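You operate a simulated robot arm through the tools that you are given. There is no shell and no other tool. Be economical: measure what you need, move in short steps, check, and stop when the job is done.

The job below is to be done with a simulated robot arm. You get a single attempt, and the scene is never put back.

## Task
Refill the feeder chute with 2 pads and feed one out.
Fine: pads from the mat; the dial stays on 1; switch the feeder off after.

It is judged by the outcome, as a careful person would: the job done as asked, and still so three seconds after it is handed in. It fails if anything else is knocked over, pushed out of place, dropped, spilled or broken.

## Robot
A 6-joint arm with a two-finger parallel gripper, fixed in place. Base frame: the origin is at the foot of the arm, x ahead of it, y to its left, z up; the work surface is at about z = 0.881. Lengths are in m, angles in degrees, forces in N, time in s.
With the tool pointing down near the work surface it reaches from about 0.26 to 0.66 m from the base axis. Its first joint turns from -66.0 to 66.0 degrees. Payload 2.9 kg.
The tool frame sits at the grasp point between the pads (the TCP): z along the fingers, y along the line on which they close. The tips reach 0.03 m beyond it. Largest opening 0.11 m; finger width 0.02, thickness 0.01; the body of the gripper, 0.048 by 0.112 m, starts 0.055 m behind the TCP.
Orientation is that of the tool frame in the base frame, as a unit quaternion [x, y, z, w]. With the fingers straight down and closing along the base's y, the tool's x points along the base's -x, its y along +y and its z along -z.

## Interface
- The arm moves only by the tool drive_tool. Its argument "deltas" is a list of rows, each a list of 7 numbers: the shift along the tool's x, y, z in units of 30 mm (1.0 is 30 mm), then the turn, a rotation vector about the tool's x, y, z in units of 5 degrees (1.0 is 5 degrees), then the opening, from 0 (shut) to 1 (fully open). In form: [[x, y, z, rx, ry, rz, fingers], ...]. A call has 1 to 12 rows; each row shifts and turns the commanded pose from where the row before left it, along the tool's axes as they then stand. A call with a number of a shift or a turn outside -1 to 1 is refused whole. A row lasts 0.2 s, in which the tool goes at most 0.05 m and 8.6 degrees; a call with a longer step from one row to the next is refused whole, and so is a gripper value outside its range. A pose out of reach is approached as far as the arm can. The call stops where the force on the tool passes 70 N (or 10 N more than at its start, if that is more) or the arm is blocked; 0.2 s more then pass. Each finger travels about 0.108 m/s and halts on what it meets, pressing with about 35 N; the grip force reading is that of the motor and also rises with nothing between the fingers. The clock runs only during rows and for 0.2 s after the last one: add rows that do not move to give the fingers time. The reply holds the time, the measured pose of the TCP, the force on the tool along the base axes, the opening and the grip force, in the units named above and with some noise.
- Cameras (640 x 400 px; columns grow to the right, rows downward): "scene" is fixed at [0.0554, 0.4164, 1.3997]; the picture's right is [-0.92, -0.39, 0.00], its down [-0.16, 0.38, -0.91] and it looks along [0.36, -0.84, -0.42] (base axes); focal length 358 px, centre (320, 200). "wrist" rides on the gripper at [0.072, 0.017, -0.103] in the tool frame; the picture's right is [-0.23, 0.97, 0.00], its down [-0.76, -0.18, -0.62] and it looks along [-0.61, -0.14, 0.78] (tool axes); focal length 222 px, centre (320, 200). There is no depth. A picture from a camera that has moved, and an enlarged one, comes with that camera's place and axes in the base frame and with its lens.
- snapshot(camera): a new picture of that camera. No time passes.
- zoom(camera, box): a new picture of the part [left, top, right, bottom] of that camera's present view, enlarged. No time passes.
- finish_job(): hands the job in; it is judged then, once.

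Work in short steps. Places have to be worked out from the pictures, the camera data and where the tool is seen: move nearer, look again, correct. Check each grasp and each placing, and mend what went wrong. You have 120 turns and 64 pictures in all, those below and enlarged ones among them. Open the gripper and draw the arm clear of the work before you hand the job in, unless the task says otherwise; then end with one line.

The tools are called after ">>>" as a command line: name --pt "numbers of a row" for each row, then --argument value for the rest, lists and objects as JSON in quotes. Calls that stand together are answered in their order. drive_tool: Moves the arm, as the interface text tells. Its arguments: {"type":"object","properties":{"deltas":{"type":"array"}},"required":["deltas"]} The other tools are called the same way: snapshot (camera) takes a picture; zoom (camera, box) takes an enlarged picture of a part of a camera's view; finish_job () hands the job in.

At the start:

```text
clock: 0.0
tool_pos: [0.2852, -0.2776, 1.196]
orientation: [0.0, 1.0, -0.001, 0.0]
force: [-0.4, -0.3, -0.4]
width: 0.1103
finger_force: 0.0
```

scene: 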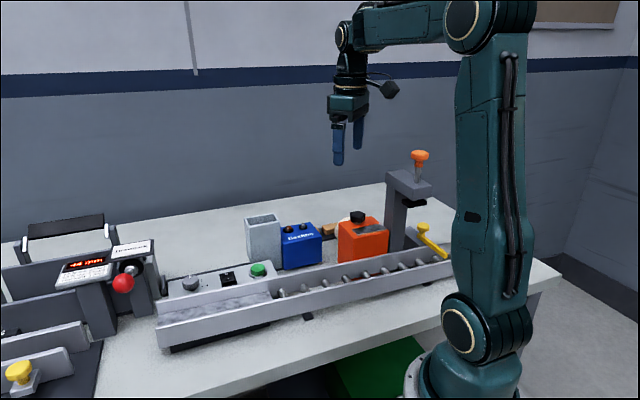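
wrist: 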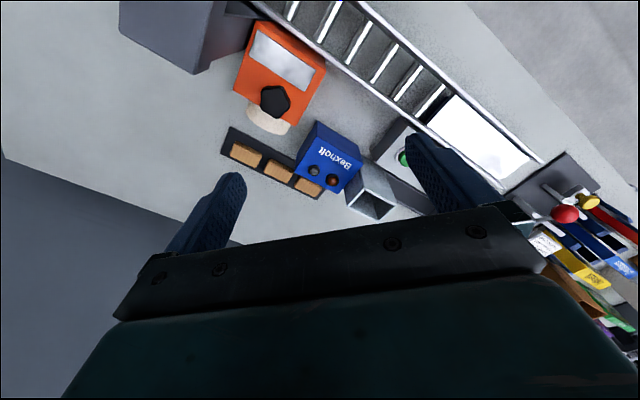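

The scene shows a conveyor with a dial, switch and green button, a grey chute, a blue box, and a mat with three pads. I'll zoom in to see the details.

>>> zoom --camera "scene" --box '[150, 190, 350, 350]'

>>> zoom --camera "wrist" --box '[200, 80, 480, 250]'

```text
2.50 times, centred on (250, 270) of scene
camera zoom: at [0.0554, 0.4164, 1.3997], right [-0.92, -0.39, 0.0], down [-0.16, 0.38, -0.91], along [0.36, -0.84, -0.42], focal length 894 px, centre (495, 25)
```

zoom: 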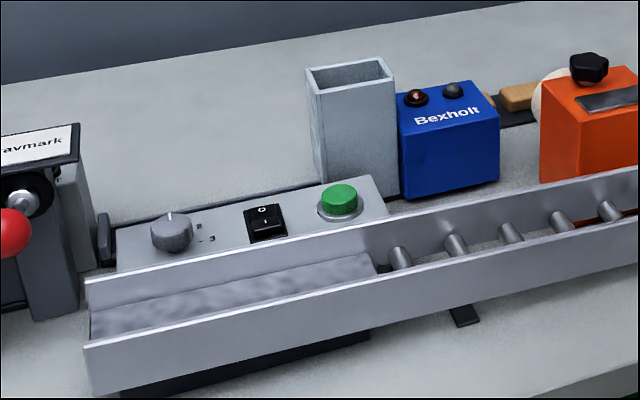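

```text
2.29 times, centred on (340, 165) of wrist
camera zoom: at [0.2128, -0.2603, 1.3009], right [0.23, 0.97, 0.0], down [0.76, -0.18, 0.62], along [0.61, -0.14, -0.78], focal length 508 px, centre (274, 280)
```

zoom: 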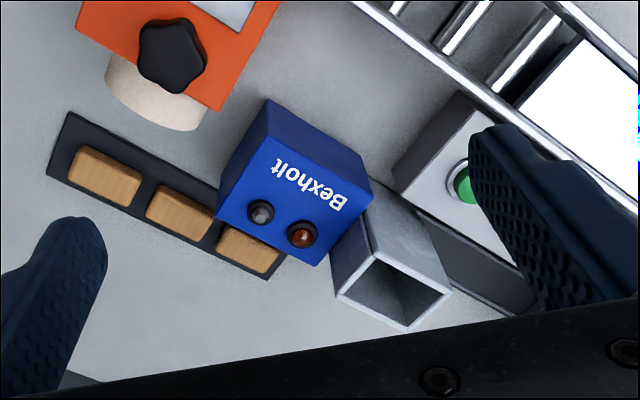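

The pads sit in a row at about 45° near (0.38,-0.45), (0.43,-0.40) and (0.48,-0.35). The chute top is near (0.483,-0.228,1.0). I'll move the tool over at height to look at the panel and chute.

>>> drive_tool --pt "0 0.9 0 0 0 0 1" --pt "0 0.9 0 0 0 0 1" --pt "0 0.9 0 0 0 0 1" --pt "0 0.9 0 0 0 0 1"

>>> snapshot --camera "wrist"

```text
clock: 1.0
tool_pos: [0.2861, -0.1683, 1.1964]
orientation: [0.0, 1.0, 0.001, 0.0]
force: [0.7, 0.4, 0.8]
width: 0.11
finger_force: 0.0
```

```text
59 pictures are left
camera wrist: at [0.2129, -0.1515, 1.3005], right [0.23, 0.97, 0.0], down [0.76, -0.18, 0.62], along [0.61, -0.14, -0.78], focal length 222 px, centre (320, 200)
```

wrist: 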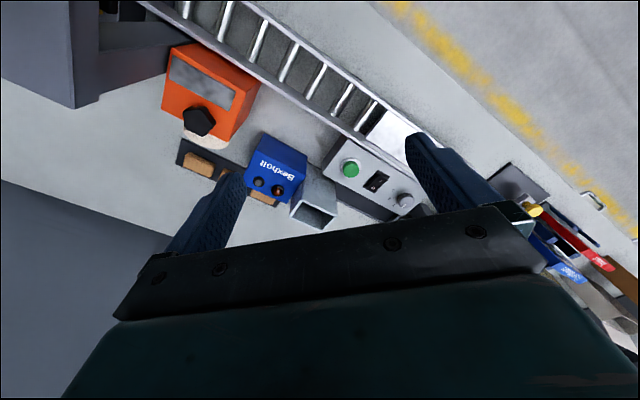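

>>> zoom --camera "wrist" --box '[230, 110, 430, 235]'

```text
3.20 times, centred on (330, 172) of wrist
camera zoom: at [0.2129, -0.1515, 1.3005], right [0.23, 0.97, 0.0], down [0.76, -0.18, 0.62], along [0.61, -0.14, -0.78], focal length 711 px, centre (288, 288)
```

zoom: 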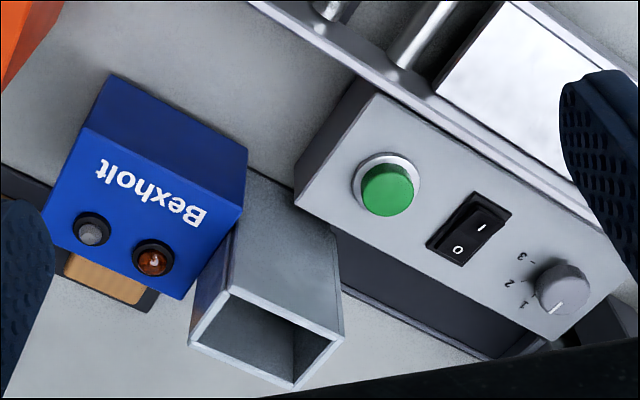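

The dial is on 1, and a black tray runs behind the panel. The chute opening is about 0.071 × 0.046 outside, along the same 45° row direction. I'll turn the gripper 45° so it closes across the pads, then move over the mat for a closer look.

>>> drive_tool --pt "0 0 0 0 0 -1 1" --pt "0 0 0 0 0 -1 1" --pt "0 0 0 0 0 -1 1" --pt "0 0 0 0 0 -1 1" --pt "0 0 0 0 0 -1 1" --pt "0 0 0 0 0 -1 1" --pt "0 0 0 0 0 -1 1" --pt "0 0 0 0 0 -1 1" --pt "0 0 0 0 0 -1 1"

>>> drive_tool --pt "0.5 -1 0.3 0 0 0 1" --pt "0.5 -1 0.3 0 0 0 1" --pt "0.5 -1 0.3 0 0 0 1" --pt "0.5 -1 0.3 0 0 0 1" --pt "0.5 -1 0.3 0 0 0 1" --pt "0.5 -1 0.3 0 0 0 1" --pt "0.3 -1 0.3 0 0 0 1" --pt "0 -1 0.3 0 0 0 1" --pt "0 -0.6 0.3 0 0 0 1"

>>> snapshot --camera "wrist"

```text
clock: 3.0
tool_pos: [0.2858, -0.1676, 1.1969]
orientation: [-0.384, 0.923, 0.0, 0.0]
force: [0.1, -0.8, -0.3]
width: 0.11
finger_force: 0.1
```

```text
clock: 5.0
tool_pos: [0.3972, -0.4209, 1.1156]
orientation: [-0.383, 0.924, 0.0, 0.0]
force: [0.8, 0.5, 0.5]
width: 0.1101
finger_force: 0.0
```

```text
57 pictures are left
camera wrist: at [0.3335, -0.461, 1.2192], right [-0.53, 0.85, 0.0], down [0.66, 0.41, 0.62], along [0.53, 0.33, -0.78], focal length 222 px, centre (320, 200)
```

wrist: 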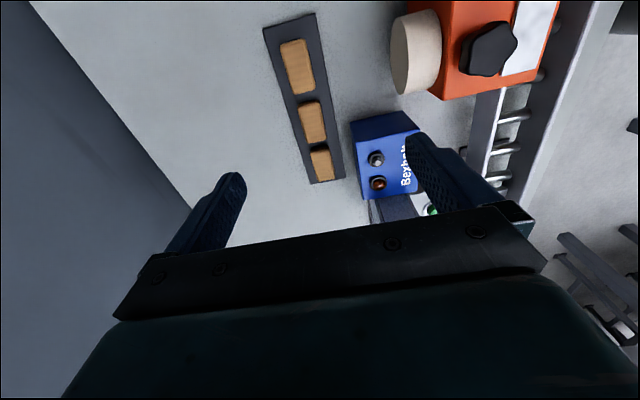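

The sides of the pads are clear. I'll zoom in to measure them.

>>> zoom --camera "wrist" --box '[240, 5, 440, 205]'

>>> zoom --camera "wrist" --box '[260, 10, 350, 100]'

```text
2.00 times, centred on (340, 105) of wrist
camera zoom: at [0.3335, -0.461, 1.2192], right [-0.53, 0.85, 0.0], down [0.66, 0.41, 0.62], along [0.53, 0.33, -0.78], focal length 444 px, centre (280, 390)
```

zoom: 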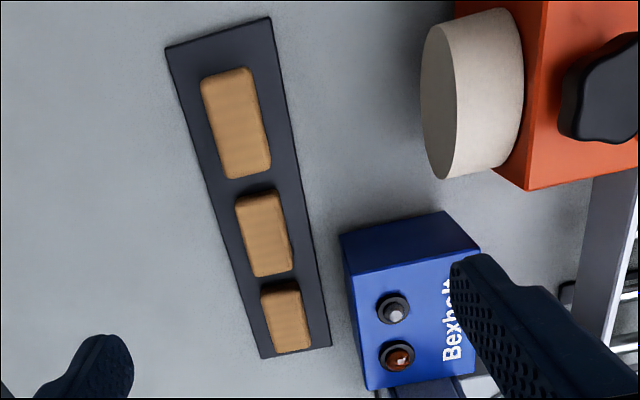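

```text
4.44 times, centred on (305, 55) of wrist
camera zoom: at [0.3335, -0.461, 1.2192], right [-0.53, 0.85, 0.0], down [0.66, 0.41, 0.62], along [0.53, 0.33, -0.78], focal length 987 px, centre (387, 844)
```

zoom: 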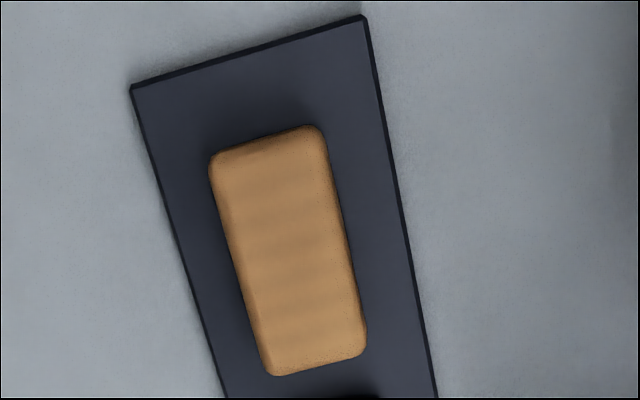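

Combining the two views puts the pads at about 0.057 × 0.033, with tops near z 0.885–0.89. Pad 1 is near (0.387,-0.460), and the others are spaced 0.07 along 45°. I'll descend over pad 1 to check.

>>> drive_tool --pt "0.193 -0.114 0.81 0 0 0 0.64" --pt "0.193 -0.114 0.81 0 0 0 0.64" --pt "0.193 -0.114 0.81 0 0 0 0.64" --pt "0.193 -0.114 0.81 0 0 0 0.64" --pt "0.193 -0.114 0.81 0 0 0 0.64" --pt "0.193 -0.114 0.81 0 0 0 0.64"

>>> snapshot --camera "wrist"

>>> zoom --camera "scene" --box '[240, 150, 400, 270]'

```text
clock: 6.4
tool_pos: [0.3878, -0.4598, 0.9699]
orientation: [-0.383, 0.924, 0.0, 0.0]
force: [-0.4, -0.3, -0.3]
width: 0.0704
finger_force: 0.1
```

```text
54 pictures are left
camera wrist: at [0.3245, -0.4997, 1.0737], right [-0.53, 0.85, 0.0], down [0.66, 0.41, 0.62], along [0.53, 0.33, -0.78], focal length 222 px, centre (320, 200)
```

wrist: 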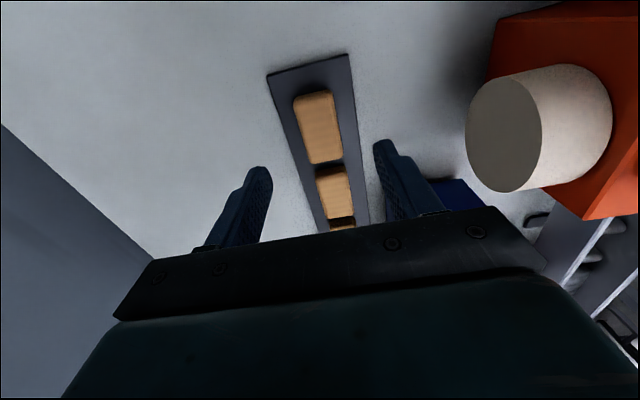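

```text
3.33 times, centred on (320, 210) of scene
camera zoom: at [0.0554, 0.4164, 1.3997], right [-0.92, -0.39, 0.0], down [-0.16, 0.38, -0.91], along [0.36, -0.84, -0.42], focal length 1192 px, centre (320, 167)
```

zoom: 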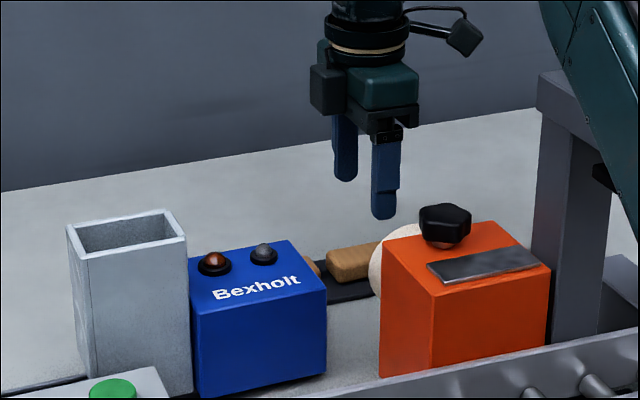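

>>> zoom --camera "wrist" --box '[240, 50, 400, 210]'

```text
2.50 times, centred on (320, 130) of wrist
camera zoom: at [0.3245, -0.4997, 1.0737], right [-0.53, 0.85, 0.0], down [0.66, 0.41, 0.62], along [0.53, 0.33, -0.78], focal length 555 px, centre (320, 375)
```

zoom: 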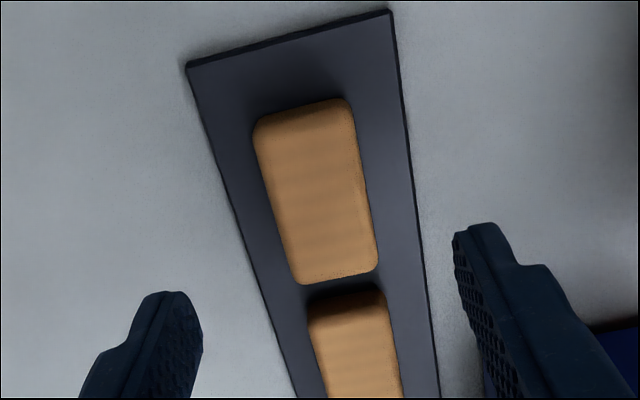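

The pad is about 8 mm closer to the camera than the tool. I'll shift back and descend until the tips are just above the mat.

>>> drive_tool --pt "0.27 0.03 0.6 0 0 0 0.64" --pt "0 0 0.6 0 0 0 0.64" --pt "0 0 0.5 0 0 0 0.64"

>>> snapshot --camera "wrist"

>>> zoom --camera "scene" --box '[300, 190, 380, 250]'

```text
clock: 7.2
tool_pos: [0.3814, -0.4661, 0.9186]
orientation: [-0.382, 0.924, 0.0, -0.001]
force: [0.4, 0.4, 0.2]
width: 0.0701
finger_force: 0.1
```

```text
51 pictures are left
camera wrist: at [0.3181, -0.5055, 1.0228], right [-0.53, 0.85, 0.0], down [0.66, 0.41, 0.62], along [0.53, 0.33, -0.78], focal length 222 px, centre (320, 200)
```

wrist: 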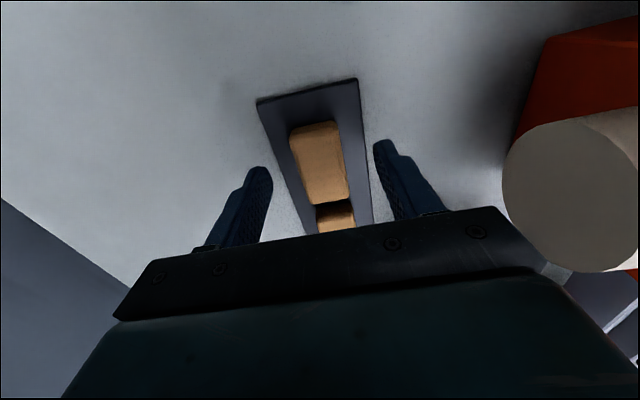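

```text
6.67 times, centred on (340, 220) of scene
camera zoom: at [0.0554, 0.4164, 1.3997], right [-0.92, -0.39, 0.0], down [-0.16, 0.38, -0.91], along [0.36, -0.84, -0.42], focal length 2384 px, centre (187, 67)
```

zoom: 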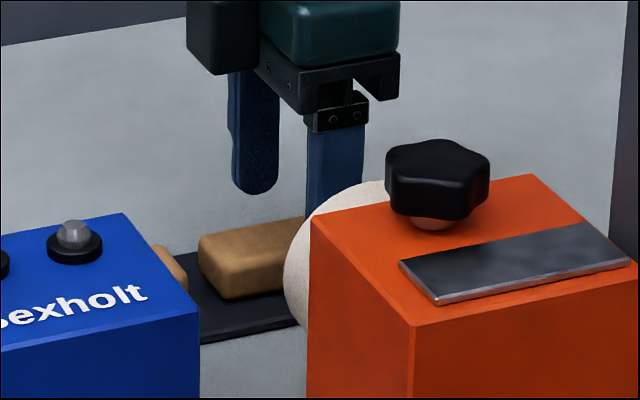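

The pad is now between the fingers. I'll nudge 3 mm and close.

>>> drive_tool --pt "0.1 0 0 0 0 0 0.64" --pt "0 0 0 0 0 0 0.2" --pt "0 0 0 0 0 0 0.2" --pt "0 0 0 0 0 0 0.2" --pt "0 0 0 0 0 0 0.2"

>>> snapshot --camera "wrist"

```text
clock: 8.4
tool_pos: [0.3799, -0.4674, 0.9192]
orientation: [-0.382, 0.924, 0.0, 0.0]
force: [1.2, -0.6, 0.8]
width: 0.0223
finger_force: 0.0
```

```text
49 pictures are left
camera wrist: at [0.3161, -0.5076, 1.0229], right [-0.53, 0.85, 0.0], down [0.66, 0.41, 0.62], along [0.53, 0.33, -0.78], focal length 222 px, centre (320, 200)
```

wrist: 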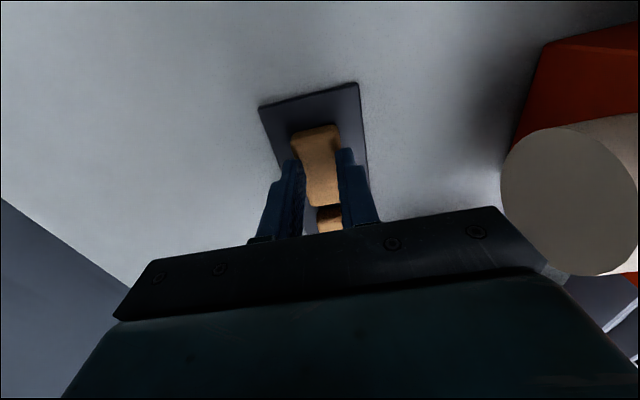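

>>> zoom --camera "wrist" --box '[260, 100, 380, 220]'

>>> zoom --camera "scene" --box '[300, 180, 380, 240]'

```text
3.33 times, centred on (320, 160) of wrist
camera zoom: at [0.3161, -0.5076, 1.0229], right [-0.53, 0.85, 0.0], down [0.66, 0.41, 0.62], along [0.53, 0.33, -0.78], focal length 740 px, centre (320, 333)
```

zoom: 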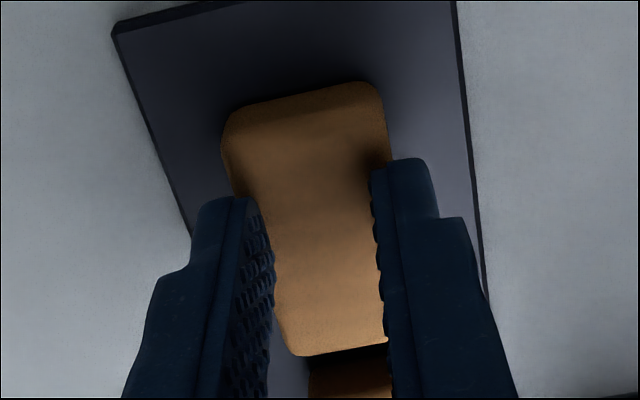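

```text
6.67 times, centred on (340, 210) of scene
camera zoom: at [0.0554, 0.4164, 1.3997], right [-0.92, -0.39, 0.0], down [-0.16, 0.38, -0.91], along [0.36, -0.84, -0.42], focal length 2384 px, centre (187, 133)
```

zoom: 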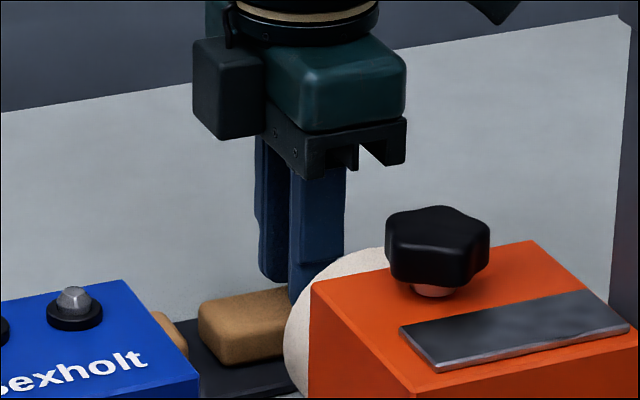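

The grip force reads zero and the pad looks undeformed, so the fingers closed above it. I'll open and lower gently while watching the force.

>>> drive_tool --pt "0 0 -0.2 0 0 0 0.5" --pt "0 0 0 0 0 0 0.64" --pt "0 0 0 0 0 0 0.64" --pt "0 0 0.2 0 0 0 0.64" --pt "0 0 0.15 0 0 0 0.64"

>>> drive_tool --pt "0 0 0.1 0 0 0 0.64"

>>> zoom --camera "wrist" --box '[230, 70, 410, 220]'

```text
clock: 9.6
tool_pos: [0.3806, -0.467, 0.914]
orientation: [-0.383, 0.924, 0.0, 0.0]
force: [0.3, 0.2, 0.2]
width: 0.0703
finger_force: 0.0
```

```text
clock: 10.0
tool_pos: [0.3796, -0.4671, 0.9101]
orientation: [-0.383, 0.924, 0.001, 0.0]
force: [0.8, 0.5, 0.0]
width: 0.0703
finger_force: 0.0
```

```text
2.67 times, centred on (320, 145) of wrist
camera zoom: at [0.316, -0.5073, 1.0152], right [-0.53, 0.85, 0.0], down [0.66, 0.41, 0.62], along [0.53, 0.33, -0.78], focal length 592 px, centre (320, 347)
```

zoom: 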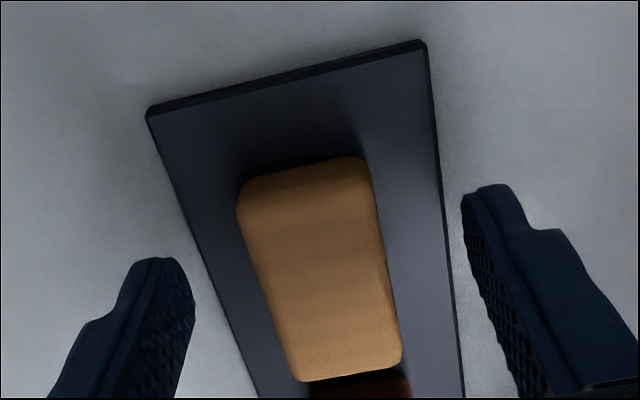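

>>> drive_tool --pt "0 0 -0.1 0 0 0 0.64" --pt "0 0 0 0 0 0 0.2" --pt "0 0 0 0 0 0 0.2" --pt "0 0 0 0 0 0 0.2" --pt "0 0 0 0 0 0 0.2"

>>> zoom --camera "wrist" --box '[260, 90, 380, 210]'

```text
clock: 11.2
tool_pos: [0.3794, -0.4669, 0.9144]
orientation: [-0.382, 0.924, -0.001, 0.0]
force: [-0.1, 0.1, 1.4]
width: 0.032
finger_force: 35.0
```

```text
3.33 times, centred on (320, 150) of wrist
camera zoom: at [0.3159, -0.5072, 1.0186], right [-0.53, 0.85, 0.0], down [0.66, 0.41, 0.62], along [0.53, 0.33, -0.78], focal length 740 px, centre (320, 367)
```

zoom: 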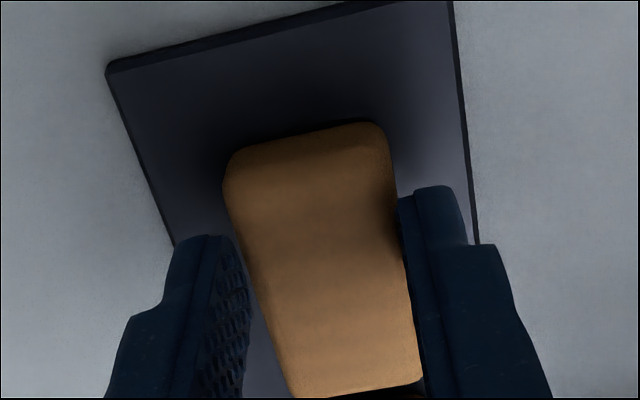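

The pad is gripped at width 0.032 with 35 N. I'll lift slowly and check the hold.

>>> drive_tool --pt "0 0 -0.4 0 0 0 0.2" --pt "0 0 -0.8 0 0 0 0.2" --pt "0 0 -0.8 0 0 0 0.2" --pt "0 0 -0.8 0 0 0 0.2" --pt "0 0 -0.8 0 0 0 0.2" --pt "0 0 -0.8 0 0 0 0.2" --pt "0 0 -0.8 0 0 0 0.2"

>>> zoom --camera "wrist" --box '[250, 80, 390, 220]'

>>> zoom --camera "scene" --box '[240, 150, 400, 270]'

```text
clock: 12.8
tool_pos: [0.379, -0.4667, 1.0709]
orientation: [-0.382, 0.924, 0.0, 0.0]
force: [-0.3, -0.3, 0.1]
width: 0.0323
finger_force: 35.2
```

```text
2.86 times, centred on (320, 150) of wrist
camera zoom: at [0.3158, -0.5073, 1.1743], right [-0.53, 0.85, 0.0], down [0.66, 0.41, 0.62], along [0.53, 0.33, -0.78], focal length 635 px, centre (320, 343)
```

zoom: 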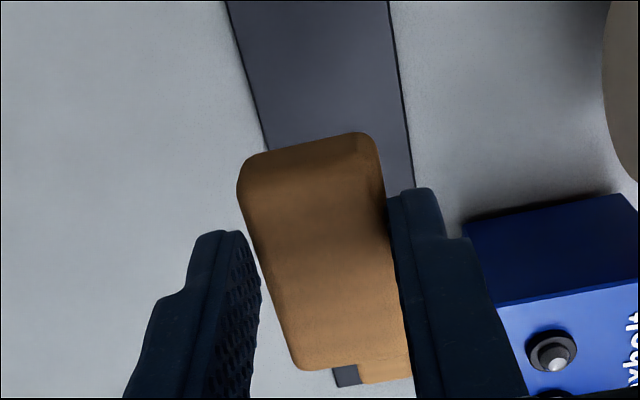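

```text
3.33 times, centred on (320, 210) of scene
camera zoom: at [0.0554, 0.4164, 1.3997], right [-0.92, -0.39, 0.0], down [-0.16, 0.38, -0.91], along [0.36, -0.84, -0.42], focal length 1192 px, centre (320, 167)
```

zoom: 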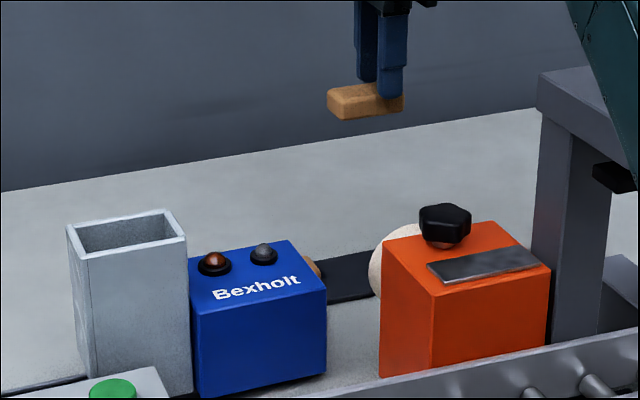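

The pad is held level, protrudes well below the tips, and its centre is about 10 mm ahead of the TCP along the row. I'll carry it over the chute and stop above the rim.

>>> drive_tool --pt "-0.861 0.358 -0.04 0 0 0 0.2" --pt "-0.861 0.358 -0.04 0 0 0 0.2" --pt "-0.861 0.358 -0.04 0 0 0 0.2" --pt "-0.861 0.358 -0.04 0 0 0 0.2" --pt "-0.861 0.358 -0.04 0 0 0 0.2" --pt "-0.861 0.358 -0.04 0 0 0 0.2" --pt "-0.861 0.358 -0.04 0 0 0 0.2" --pt "-0.861 0.358 -0.04 0 0 0 0.2" --pt "-0.861 0.358 -0.04 0 0 0 0.2"

>>> zoom --camera "wrist" --box '[240, 80, 400, 240]'

>>> zoom --camera "scene" --box '[215, 160, 335, 250]'

```text
clock: 14.8
tool_pos: [0.4761, -0.2347, 1.0813]
orientation: [-0.382, 0.924, 0.001, -0.001]
force: [-0.8, 0.6, -0.1]
width: 0.0322
finger_force: 35.6
```

```text
2.50 times, centred on (320, 160) of wrist
camera zoom: at [0.4122, -0.2741, 1.1854], right [-0.53, 0.85, 0.0], down [0.66, 0.41, 0.62], along [0.53, 0.33, -0.78], focal length 555 px, centre (320, 300)
```

zoom: 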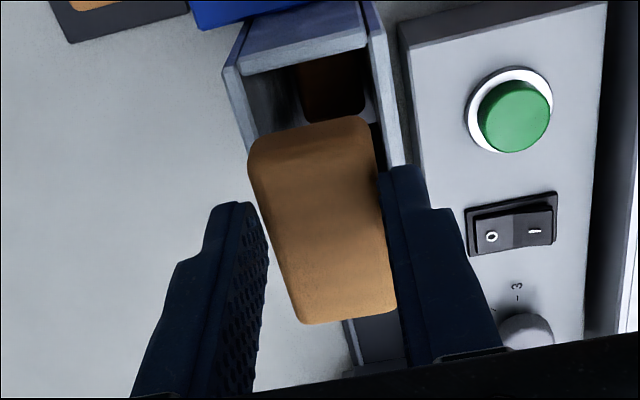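

```text
4.44 times, centred on (275, 205) of scene
camera zoom: at [0.0554, 0.4164, 1.3997], right [-0.92, -0.39, 0.0], down [-0.16, 0.38, -0.91], along [0.36, -0.84, -0.42], focal length 1590 px, centre (520, 178)
```

zoom: 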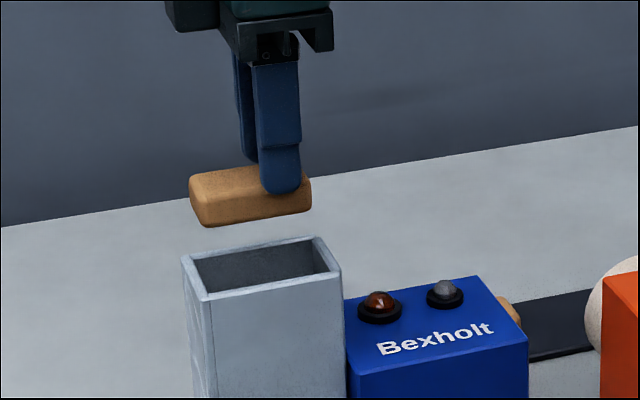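

Both views put the pad within a few mm of centred over the chute; the scene view suggests a shift of about 2–3 mm back. I'll apply that and lower until the pad is just above the rim.

>>> drive_tool --pt "0.08 0 0.4 0 0 0 0.2" --pt "0 0 0.45 0 0 0 0.2"

>>> zoom --camera "wrist" --box '[250, 80, 380, 220]'

>>> zoom --camera "scene" --box '[235, 180, 299, 228]'

```text
clock: 15.4
tool_pos: [0.4745, -0.2363, 1.0553]
orientation: [-0.383, 0.924, 0.0, 0.0]
force: [0.5, 0.0, -0.2]
width: 0.0321
finger_force: 34.5
```

```text
2.86 times, centred on (315, 150) of wrist
camera zoom: at [0.4101, -0.2764, 1.1596], right [-0.53, 0.85, 0.0], down [0.66, 0.41, 0.62], along [0.53, 0.33, -0.78], focal length 635 px, centre (334, 343)
```

zoom: 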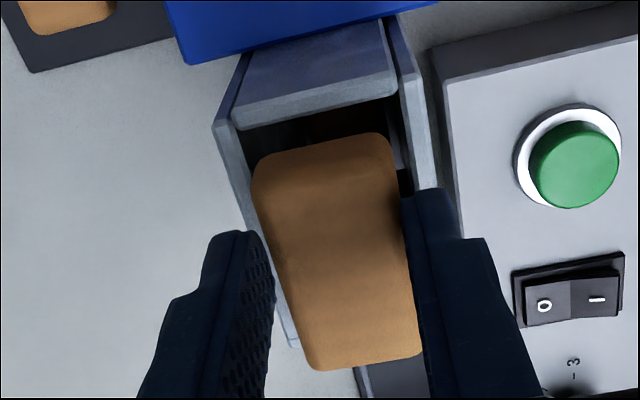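

```text
8.33 times, centred on (267, 204) of scene
camera zoom: at [0.0554, 0.4164, 1.3997], right [-0.92, -0.39, 0.0], down [-0.16, 0.38, -0.91], along [0.36, -0.84, -0.42], focal length 2980 px, centre (762, 167)
```

zoom: 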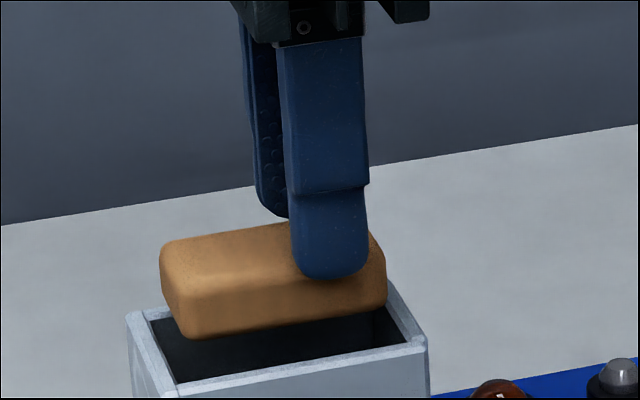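

The pad is centred in the opening with about 4–5 mm to spare on each side. I'll lower it so it enters the mouth.

>>> drive_tool --pt "0 0 0.3 0 0 0 0.2" --pt "0 0 0.3 0 0 0 0.2"

>>> zoom --camera "scene" --box '[235, 180, 299, 228]'

>>> zoom --camera "wrist" --box '[250, 80, 380, 220]'

```text
clock: 16.0
tool_pos: [0.4738, -0.2358, 1.0376]
orientation: [-0.383, 0.924, -0.001, 0.0]
force: [-0.3, 0.8, 0.4]
width: 0.0322
finger_force: 35.1
```

```text
8.33 times, centred on (267, 204) of scene
camera zoom: at [0.0554, 0.4164, 1.3997], right [-0.92, -0.39, 0.0], down [-0.16, 0.38, -0.91], along [0.36, -0.84, -0.42], focal length 2980 px, centre (762, 167)
```

zoom: 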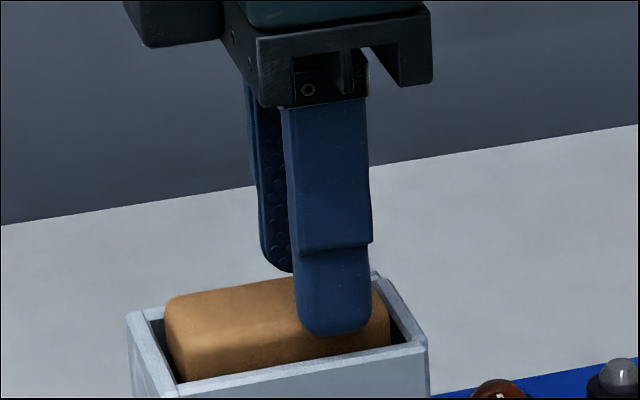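

```text
2.86 times, centred on (315, 150) of wrist
camera zoom: at [0.4101, -0.2765, 1.1418], right [-0.53, 0.85, 0.0], down [0.66, 0.41, 0.62], along [0.53, 0.33, -0.78], focal length 635 px, centre (334, 343)
```

zoom: 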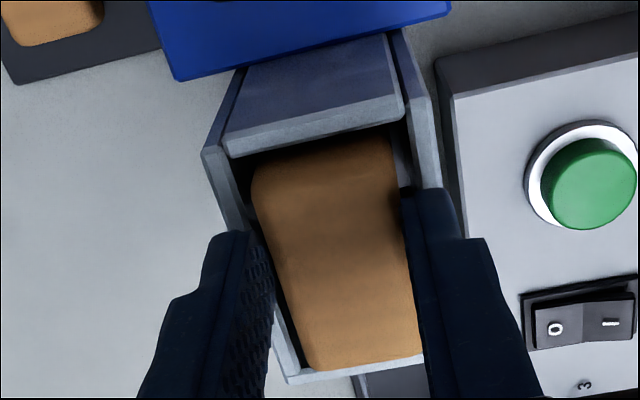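

The pad is partly in the chute mouth, so I'll release it.

>>> drive_tool --pt "0 0 0 0 0 0 0.5" --pt "0 0 0 0 0 0 0.5" --pt "0 0 -0.5 0 0 0 0.5" --pt "0 0 -0.9 0 0 0 0.5"

>>> zoom --camera "scene" --box '[215, 180, 335, 270]'

>>> zoom --camera "wrist" --box '[230, 60, 430, 240]'

```text
clock: 17.0
tool_pos: [0.4748, -0.2369, 1.0804]
orientation: [-0.383, 0.924, 0.0, 0.0]
force: [0.2, 0.1, 0.6]
width: 0.0551
finger_force: 0.1
```

```text
4.44 times, centred on (275, 225) of scene
camera zoom: at [0.0554, 0.4164, 1.3997], right [-0.92, -0.39, 0.0], down [-0.16, 0.38, -0.91], along [0.36, -0.84, -0.42], focal length 1590 px, centre (520, 89)
```

zoom: 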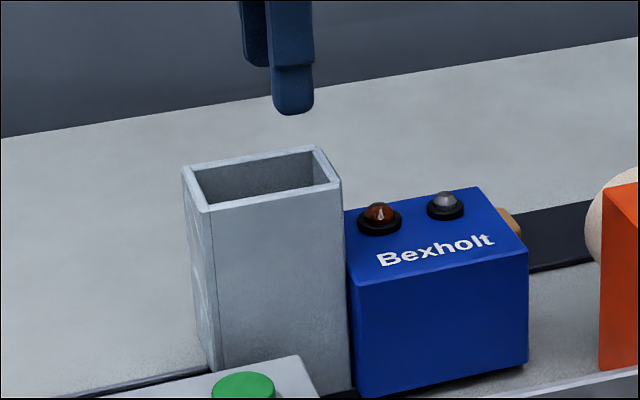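

```text
2.22 times, centred on (330, 150) of wrist
camera zoom: at [0.4098, -0.2767, 1.1841], right [-0.53, 0.85, 0.0], down [0.66, 0.41, 0.62], along [0.53, 0.33, -0.78], focal length 494 px, centre (298, 311)
```

zoom: 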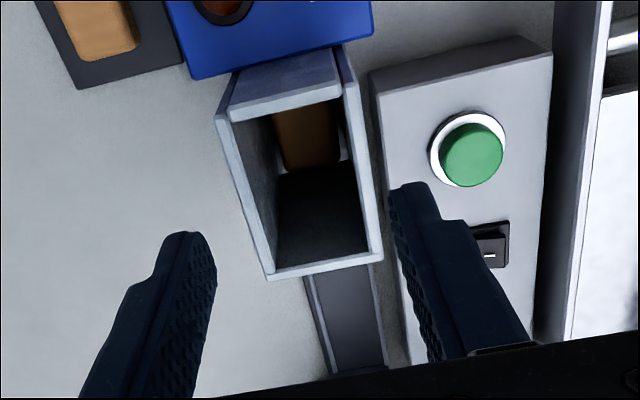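

The pad lies flat at the bottom of the chute. I'll go to pad 2, aiming for about (0.4365,-0.410).

>>> drive_tool --pt "0.83 -0.529 0 0 0 0 0.5" --pt "0.83 -0.529 0 0 0 0 0.5" --pt "0.83 -0.529 0 0 0 0 0.5" --pt "0.83 -0.529 0 0 0 0 0.5" --pt "0.83 -0.529 0 0 0 0 0.5" --pt "0.83 -0.529 0 0 0 0 0.5" --pt "0 0 0.9 0 0 0 0.5" --pt "0 0 0.9 0 0 0 0.5" --pt "0 0 0.9 0 0 0 0.5" --pt "0 0 0.9 0 0 0 0.5"

>>> zoom --camera "wrist" --box '[230, 50, 410, 220]'

```text
clock: 19.2
tool_pos: [0.4358, -0.4088, 0.9705]
orientation: [-0.383, 0.924, 0.0, -0.001]
force: [-0.4, -0.4, -0.1]
width: 0.055
finger_force: 0.0
```

```text
2.35 times, centred on (320, 135) of wrist
camera zoom: at [0.3721, -0.4494, 1.0745], right [-0.53, 0.85, 0.0], down [0.66, 0.41, 0.62], along [0.53, 0.33, -0.78], focal length 523 px, centre (320, 353)
```

zoom: 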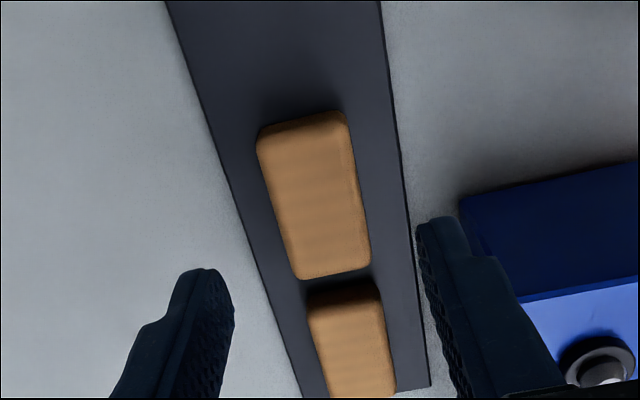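

The pad is slightly ahead of the tool. I'll nudge 3 mm, descend to the same grasp height and close.

>>> drive_tool --pt "-0.1 -0.03 0.6 0 0 0 0.5" --pt "0 0 0.6 0 0 0 0.5" --pt "0 0 0.5 0 0 0 0.5" --pt "0 0 0.2 0 0 0 0.5" --pt "0 0 0 0 0 0 0.2" --pt "0 0 0 0 0 0 0.2" --pt "0 0 0 0 0 0 0.2" --pt "0 0 0 0 0 0 0.2"

```text
clock: 21.0
tool_pos: [0.4384, -0.4072, 0.9143]
orientation: [-0.382, 0.924, 0.0, 0.0]
force: [-0.5, 0.6, 1.0]
width: 0.0317
finger_force: 35.2
```

The pad is gripped at 0.032 with 35 N. I'll lift straight up and measure it in the hand.

>>> drive_tool --pt "0 0 -0.4 0 0 0 0.2" --pt "0 0 -0.9 0 0 0 0.2" --pt "0 0 -0.9 0 0 0 0.2" --pt "0 0 -0.9 0 0 0 0.2" --pt "0 0 -0.9 0 0 0 0.2" --pt "0 0 -0.9 0 0 0 0.2" --pt "0 0 -0.6 0 0 0 0.2"

>>> zoom --camera "wrist" --box '[250, 80, 390, 220]'

>>> zoom --camera "scene" --box '[240, 150, 400, 270]'

```text
clock: 22.6
tool_pos: [0.4388, -0.4082, 1.0797]
orientation: [-0.383, 0.924, 0.0, 0.0]
force: [0.0, 0.3, 0.1]
width: 0.0322
finger_force: 35.0
```

```text
2.86 times, centred on (320, 150) of wrist
camera zoom: at [0.3743, -0.4488, 1.1838], right [-0.53, 0.85, 0.0], down [0.66, 0.41, 0.62], along [0.53, 0.33, -0.78], focal length 635 px, centre (320, 343)
```

zoom: 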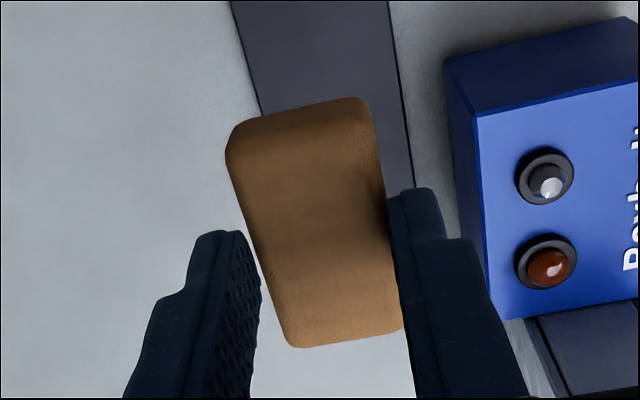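

```text
3.33 times, centred on (320, 210) of scene
camera zoom: at [0.0554, 0.4164, 1.3997], right [-0.92, -0.39, 0.0], down [-0.16, 0.38, -0.91], along [0.36, -0.84, -0.42], focal length 1192 px, centre (320, 167)
```

zoom: 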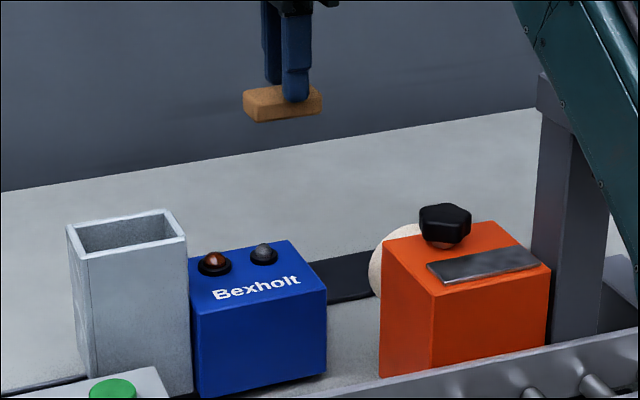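

This pad is held nearly centred, about 8.5 mm different from the first. The release point is therefore about (0.480,-0.230). I'll carry it there.

>>> drive_tool --pt "-0.862 0.538 0 0 0 0 0.2" --pt "-0.862 0.538 0 0 0 0 0.2" --pt "-0.862 0.538 0 0 0 0 0.2" --pt "-0.862 0.538 0 0 0 0 0.2" --pt "-0.862 0.538 0 0 0 0 0.2" --pt "-0.862 0.538 0 0 0 0 0.2" --pt "0 0 0.4 0 0 0 0.2" --pt "0 0 0.4 0 0 0 0.2"

>>> zoom --camera "wrist" --box '[250, 80, 380, 220]'

>>> zoom --camera "scene" --box '[235, 180, 299, 228]'

```text
clock: 24.4
tool_pos: [0.4811, -0.2299, 1.056]
orientation: [-0.384, 0.923, 0.0, 0.0]
force: [-0.2, -0.3, 0.4]
width: 0.0322
finger_force: 34.8
```

```text
2.86 times, centred on (315, 150) of wrist
camera zoom: at [0.4169, -0.27, 1.1596], right [-0.53, 0.85, 0.0], down [0.66, 0.41, 0.62], along [0.53, 0.33, -0.78], focal length 635 px, centre (334, 343)
```

zoom: 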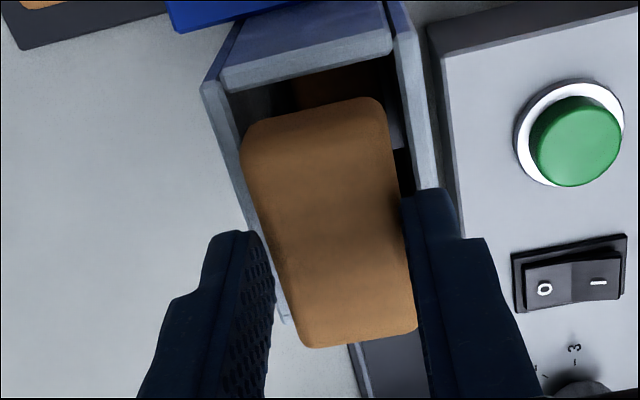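

```text
8.33 times, centred on (267, 204) of scene
camera zoom: at [0.0554, 0.4164, 1.3997], right [-0.92, -0.39, 0.0], down [-0.16, 0.38, -0.91], along [0.36, -0.84, -0.42], focal length 2980 px, centre (762, 167)
```

zoom: 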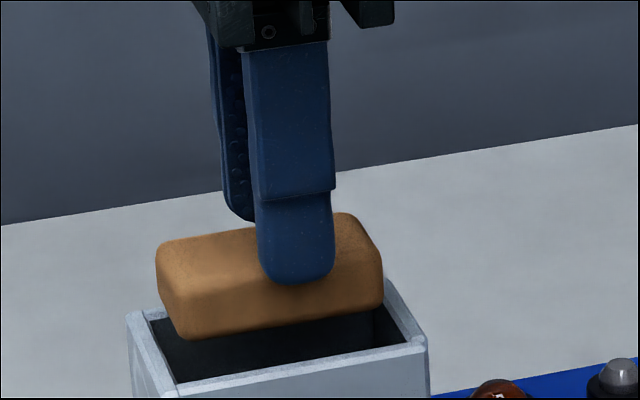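

It matches the first placement within about 1 mm. I'll correct that, lower and release.

>>> drive_tool --pt "0.04 0 0.3 0 0 0 0.2" --pt "0 0 0.32 0 0 0 0.2" --pt "0 0 0 0 0 0 0.2" --pt "0 0 0 0 0 0 0.5" --pt "0 0 0 0 0 0 0.5" --pt "0 0 -0.5 0 0 0 0.5" --pt "0 0 -0.9 0 0 0 0.5"

>>> zoom --camera "wrist" --box '[230, 60, 430, 240]'

>>> zoom --camera "scene" --box '[175, 190, 335, 310]'

```text
clock: 26.0
tool_pos: [0.4794, -0.2299, 1.0793]
orientation: [-0.383, 0.924, 0.0, 0.0]
force: [0.5, -0.3, -0.9]
width: 0.0551
finger_force: 0.0
```

```text
2.22 times, centred on (330, 150) of wrist
camera zoom: at [0.4152, -0.2712, 1.1832], right [-0.53, 0.85, 0.0], down [0.66, 0.41, 0.62], along [0.53, 0.33, -0.78], focal length 494 px, centre (298, 311)
```

zoom: 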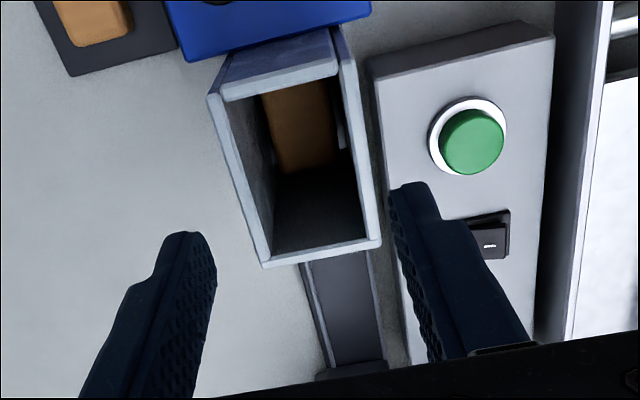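

```text
3.33 times, centred on (255, 250) of scene
camera zoom: at [0.0554, 0.4164, 1.3997], right [-0.92, -0.39, 0.0], down [-0.16, 0.38, -0.91], along [0.36, -0.84, -0.42], focal length 1192 px, centre (537, 33)
```

zoom: 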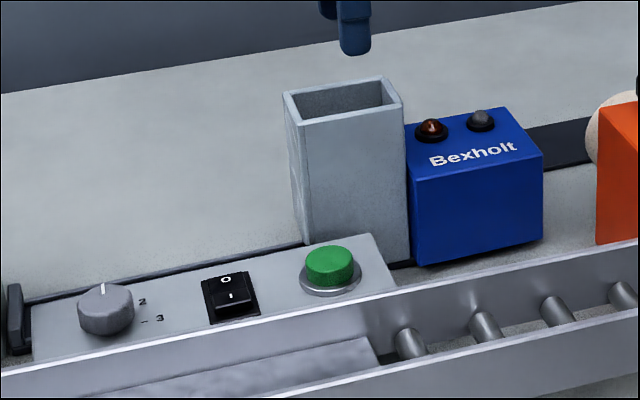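

Both pads are in. Next I'll check the rocker switch closely from both cameras.

>>> zoom --camera "scene" --box '[215, 255, 275, 295]'

>>> zoom --camera "scene" --box '[270, 200, 330, 240]'

```text
10.00 times, centred on (245, 275) of scene
camera zoom: at [0.0554, 0.4164, 1.3997], right [-0.92, -0.39, 0.0], down [-0.16, 0.38, -0.91], along [0.36, -0.84, -0.42], focal length 3577 px, centre (1070, -550)
```

zoom: 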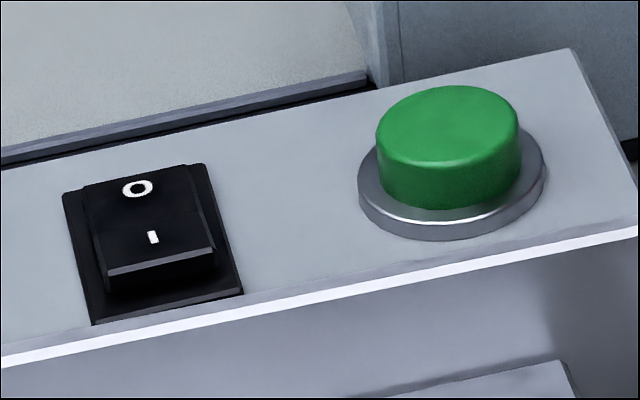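

```text
10.00 times, centred on (300, 220) of scene
camera zoom: at [0.0554, 0.4164, 1.3997], right [-0.92, -0.39, 0.0], down [-0.16, 0.38, -0.91], along [0.36, -0.84, -0.42], focal length 3577 px, centre (520, 0)
```

zoom: 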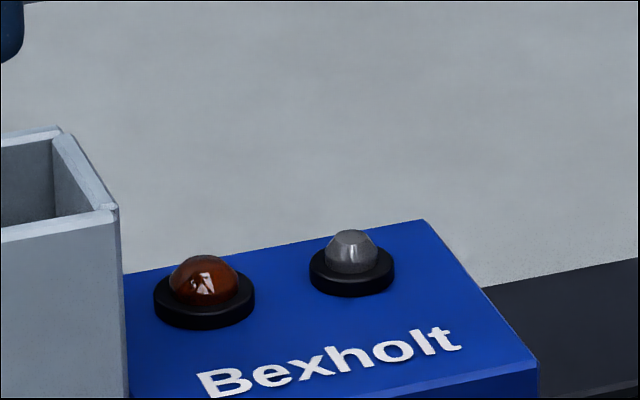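

The I side is raised, so the feeder is off. I put the I mark at (0.487,-0.088,0.923) and the green button top at (0.446,-0.142,0.922). I'll close the fingers and move above the I end.

>>> drive_tool --pt "-0.702 0.653 0 0 0 0 0.3" --pt "-0.702 0.653 0 0 0 0 0" --pt "-0.702 0.653 0 0 0 0 0" --pt "-0.702 0.653 0 0 0 0 0" --pt "-0.702 0.653 0 0 0 0 0" --pt "0 0 0.8 0 0 0 0" --pt "0 0 0.9 0 0 0 0" --pt "0 0 0.9 0 0 0 0" --pt "0 0 0.7 0 0 0 0"

>>> zoom --camera "wrist" --box '[220, 40, 420, 220]'

>>> zoom --camera "scene" --box '[190, 220, 290, 300]'

```text
clock: 28.0
tool_pos: [0.4855, -0.086, 0.9796]
orientation: [-0.384, 0.923, 0.0, 0.001]
force: [0.2, 1.0, -0.4]
width: 0.0
finger_force: 35.1
```

```text
2.22 times, centred on (320, 130) of wrist
camera zoom: at [0.4212, -0.1265, 1.084], right [-0.53, 0.85, 0.0], down [0.66, 0.41, 0.62], along [0.53, 0.33, -0.78], focal length 494 px, centre (320, 356)
```

zoom: 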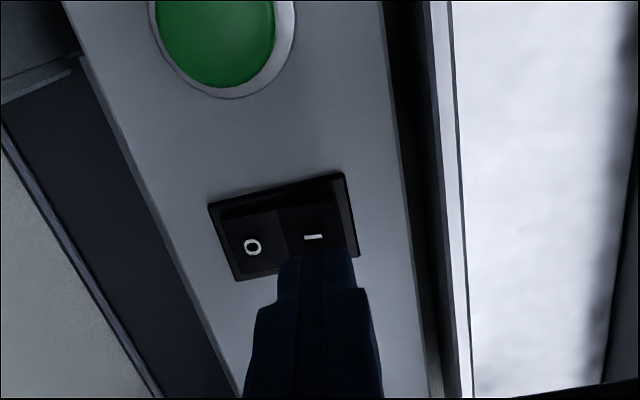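

```text
5.00 times, centred on (240, 260) of scene
camera zoom: at [0.0554, 0.4164, 1.3997], right [-0.92, -0.39, 0.0], down [-0.16, 0.38, -0.91], along [0.36, -0.84, -0.42], focal length 1788 px, centre (720, -100)
```

zoom: 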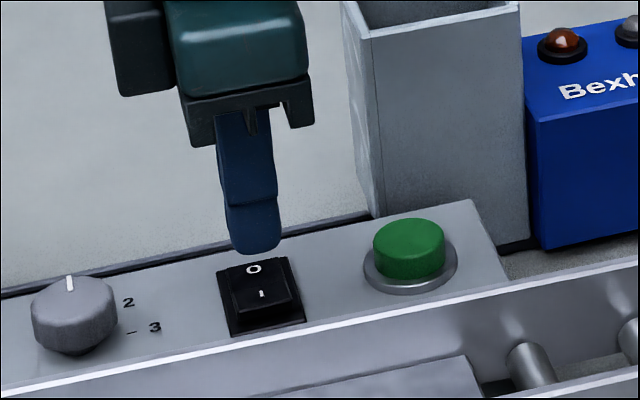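

The tip is aligned over the I end. I'll press down in small steps.

>>> drive_tool --pt "0 0 0.5 0 0 0 0" --pt "0 0 0.3 0 0 0 0" --pt "0 0 0.13 0 0 0 0" --pt "0 0 0.1 0 0 0 0"

>>> zoom --camera "scene" --box '[190, 220, 290, 300]'

```text
clock: 29.0
tool_pos: [0.4841, -0.0864, 0.9496]
orientation: [-0.383, 0.924, 0.0, 0.001]
force: [0.1, 0.2, -0.1]
width: 0.0001
finger_force: 34.7
```

```text
5.00 times, centred on (240, 260) of scene
camera zoom: at [0.0554, 0.4164, 1.3997], right [-0.92, -0.39, 0.0], down [-0.16, 0.38, -0.91], along [0.36, -0.84, -0.42], focal length 1788 px, centre (720, -100)
```

zoom: 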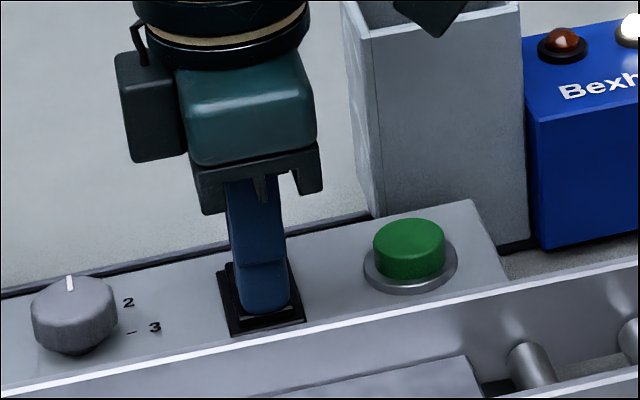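

The power lamp is lit, so the feeder is on. I'll rise and move over the green button.

>>> drive_tool --pt "0 0 -0.6 0 0 0 0" --pt "0 0 -0.6 0 0 0 0" --pt "0.74 -0.135 0 0 0 0 0" --pt "0.74 -0.135 0 0 0 0 0" --pt "0.74 -0.135 0 0 0 0 0"

>>> zoom --camera "wrist" --box '[220, 40, 420, 220]'

>>> zoom --camera "scene" --box '[190, 200, 340, 300]'

```text
clock: 30.2
tool_pos: [0.4476, -0.1432, 0.9846]
orientation: [-0.383, 0.924, 0.0, 0.0]
force: [0.4, -0.3, 0.2]
width: 0.0
finger_force: 35.2
```

```text
2.22 times, centred on (320, 130) of wrist
camera zoom: at [0.3828, -0.1823, 1.0893], right [-0.53, 0.85, 0.0], down [0.66, 0.41, 0.62], along [0.53, 0.33, -0.78], focal length 494 px, centre (320, 356)
```

zoom: 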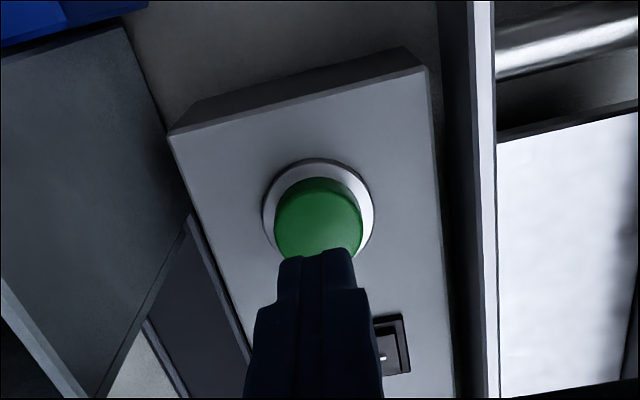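

```text
4.00 times, centred on (265, 250) of scene
camera zoom: at [0.0554, 0.4164, 1.3997], right [-0.92, -0.39, 0.0], down [-0.16, 0.38, -0.91], along [0.36, -0.84, -0.42], focal length 1431 px, centre (540, 0)
```

zoom: 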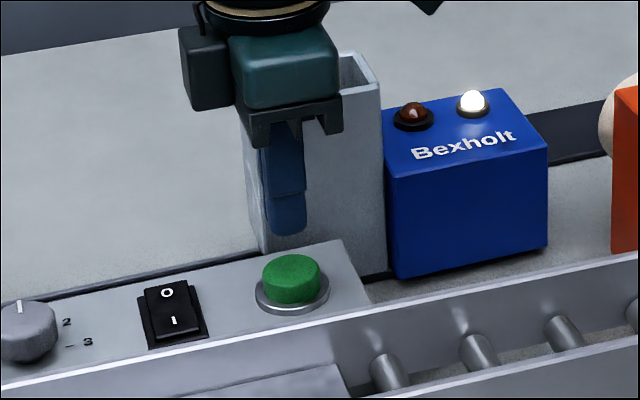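

The button is aligned. I'll shift 4 mm away from the chute for body clearance and press once.

>>> drive_tool --pt "0 0.13 0.5 0 0 0 0" --pt "0 0 0.45 0 0 0 0" --pt "0 0 0.12 0 0 0 0"

>>> zoom --camera "scene" --box '[190, 200, 340, 300]'

```text
clock: 31.0
tool_pos: [0.4436, -0.1393, 0.952]
orientation: [-0.383, 0.924, 0.0, 0.0]
force: [-0.4, 0.4, 2.2]
width: 0.0001
finger_force: 35.5
```

```text
4.00 times, centred on (265, 250) of scene
camera zoom: at [0.0554, 0.4164, 1.3997], right [-0.92, -0.39, 0.0], down [-0.16, 0.38, -0.91], along [0.36, -0.84, -0.42], focal length 1431 px, centre (540, 0)
```

zoom: 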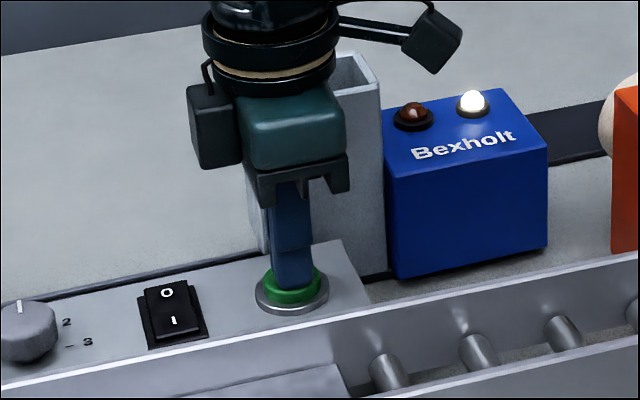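

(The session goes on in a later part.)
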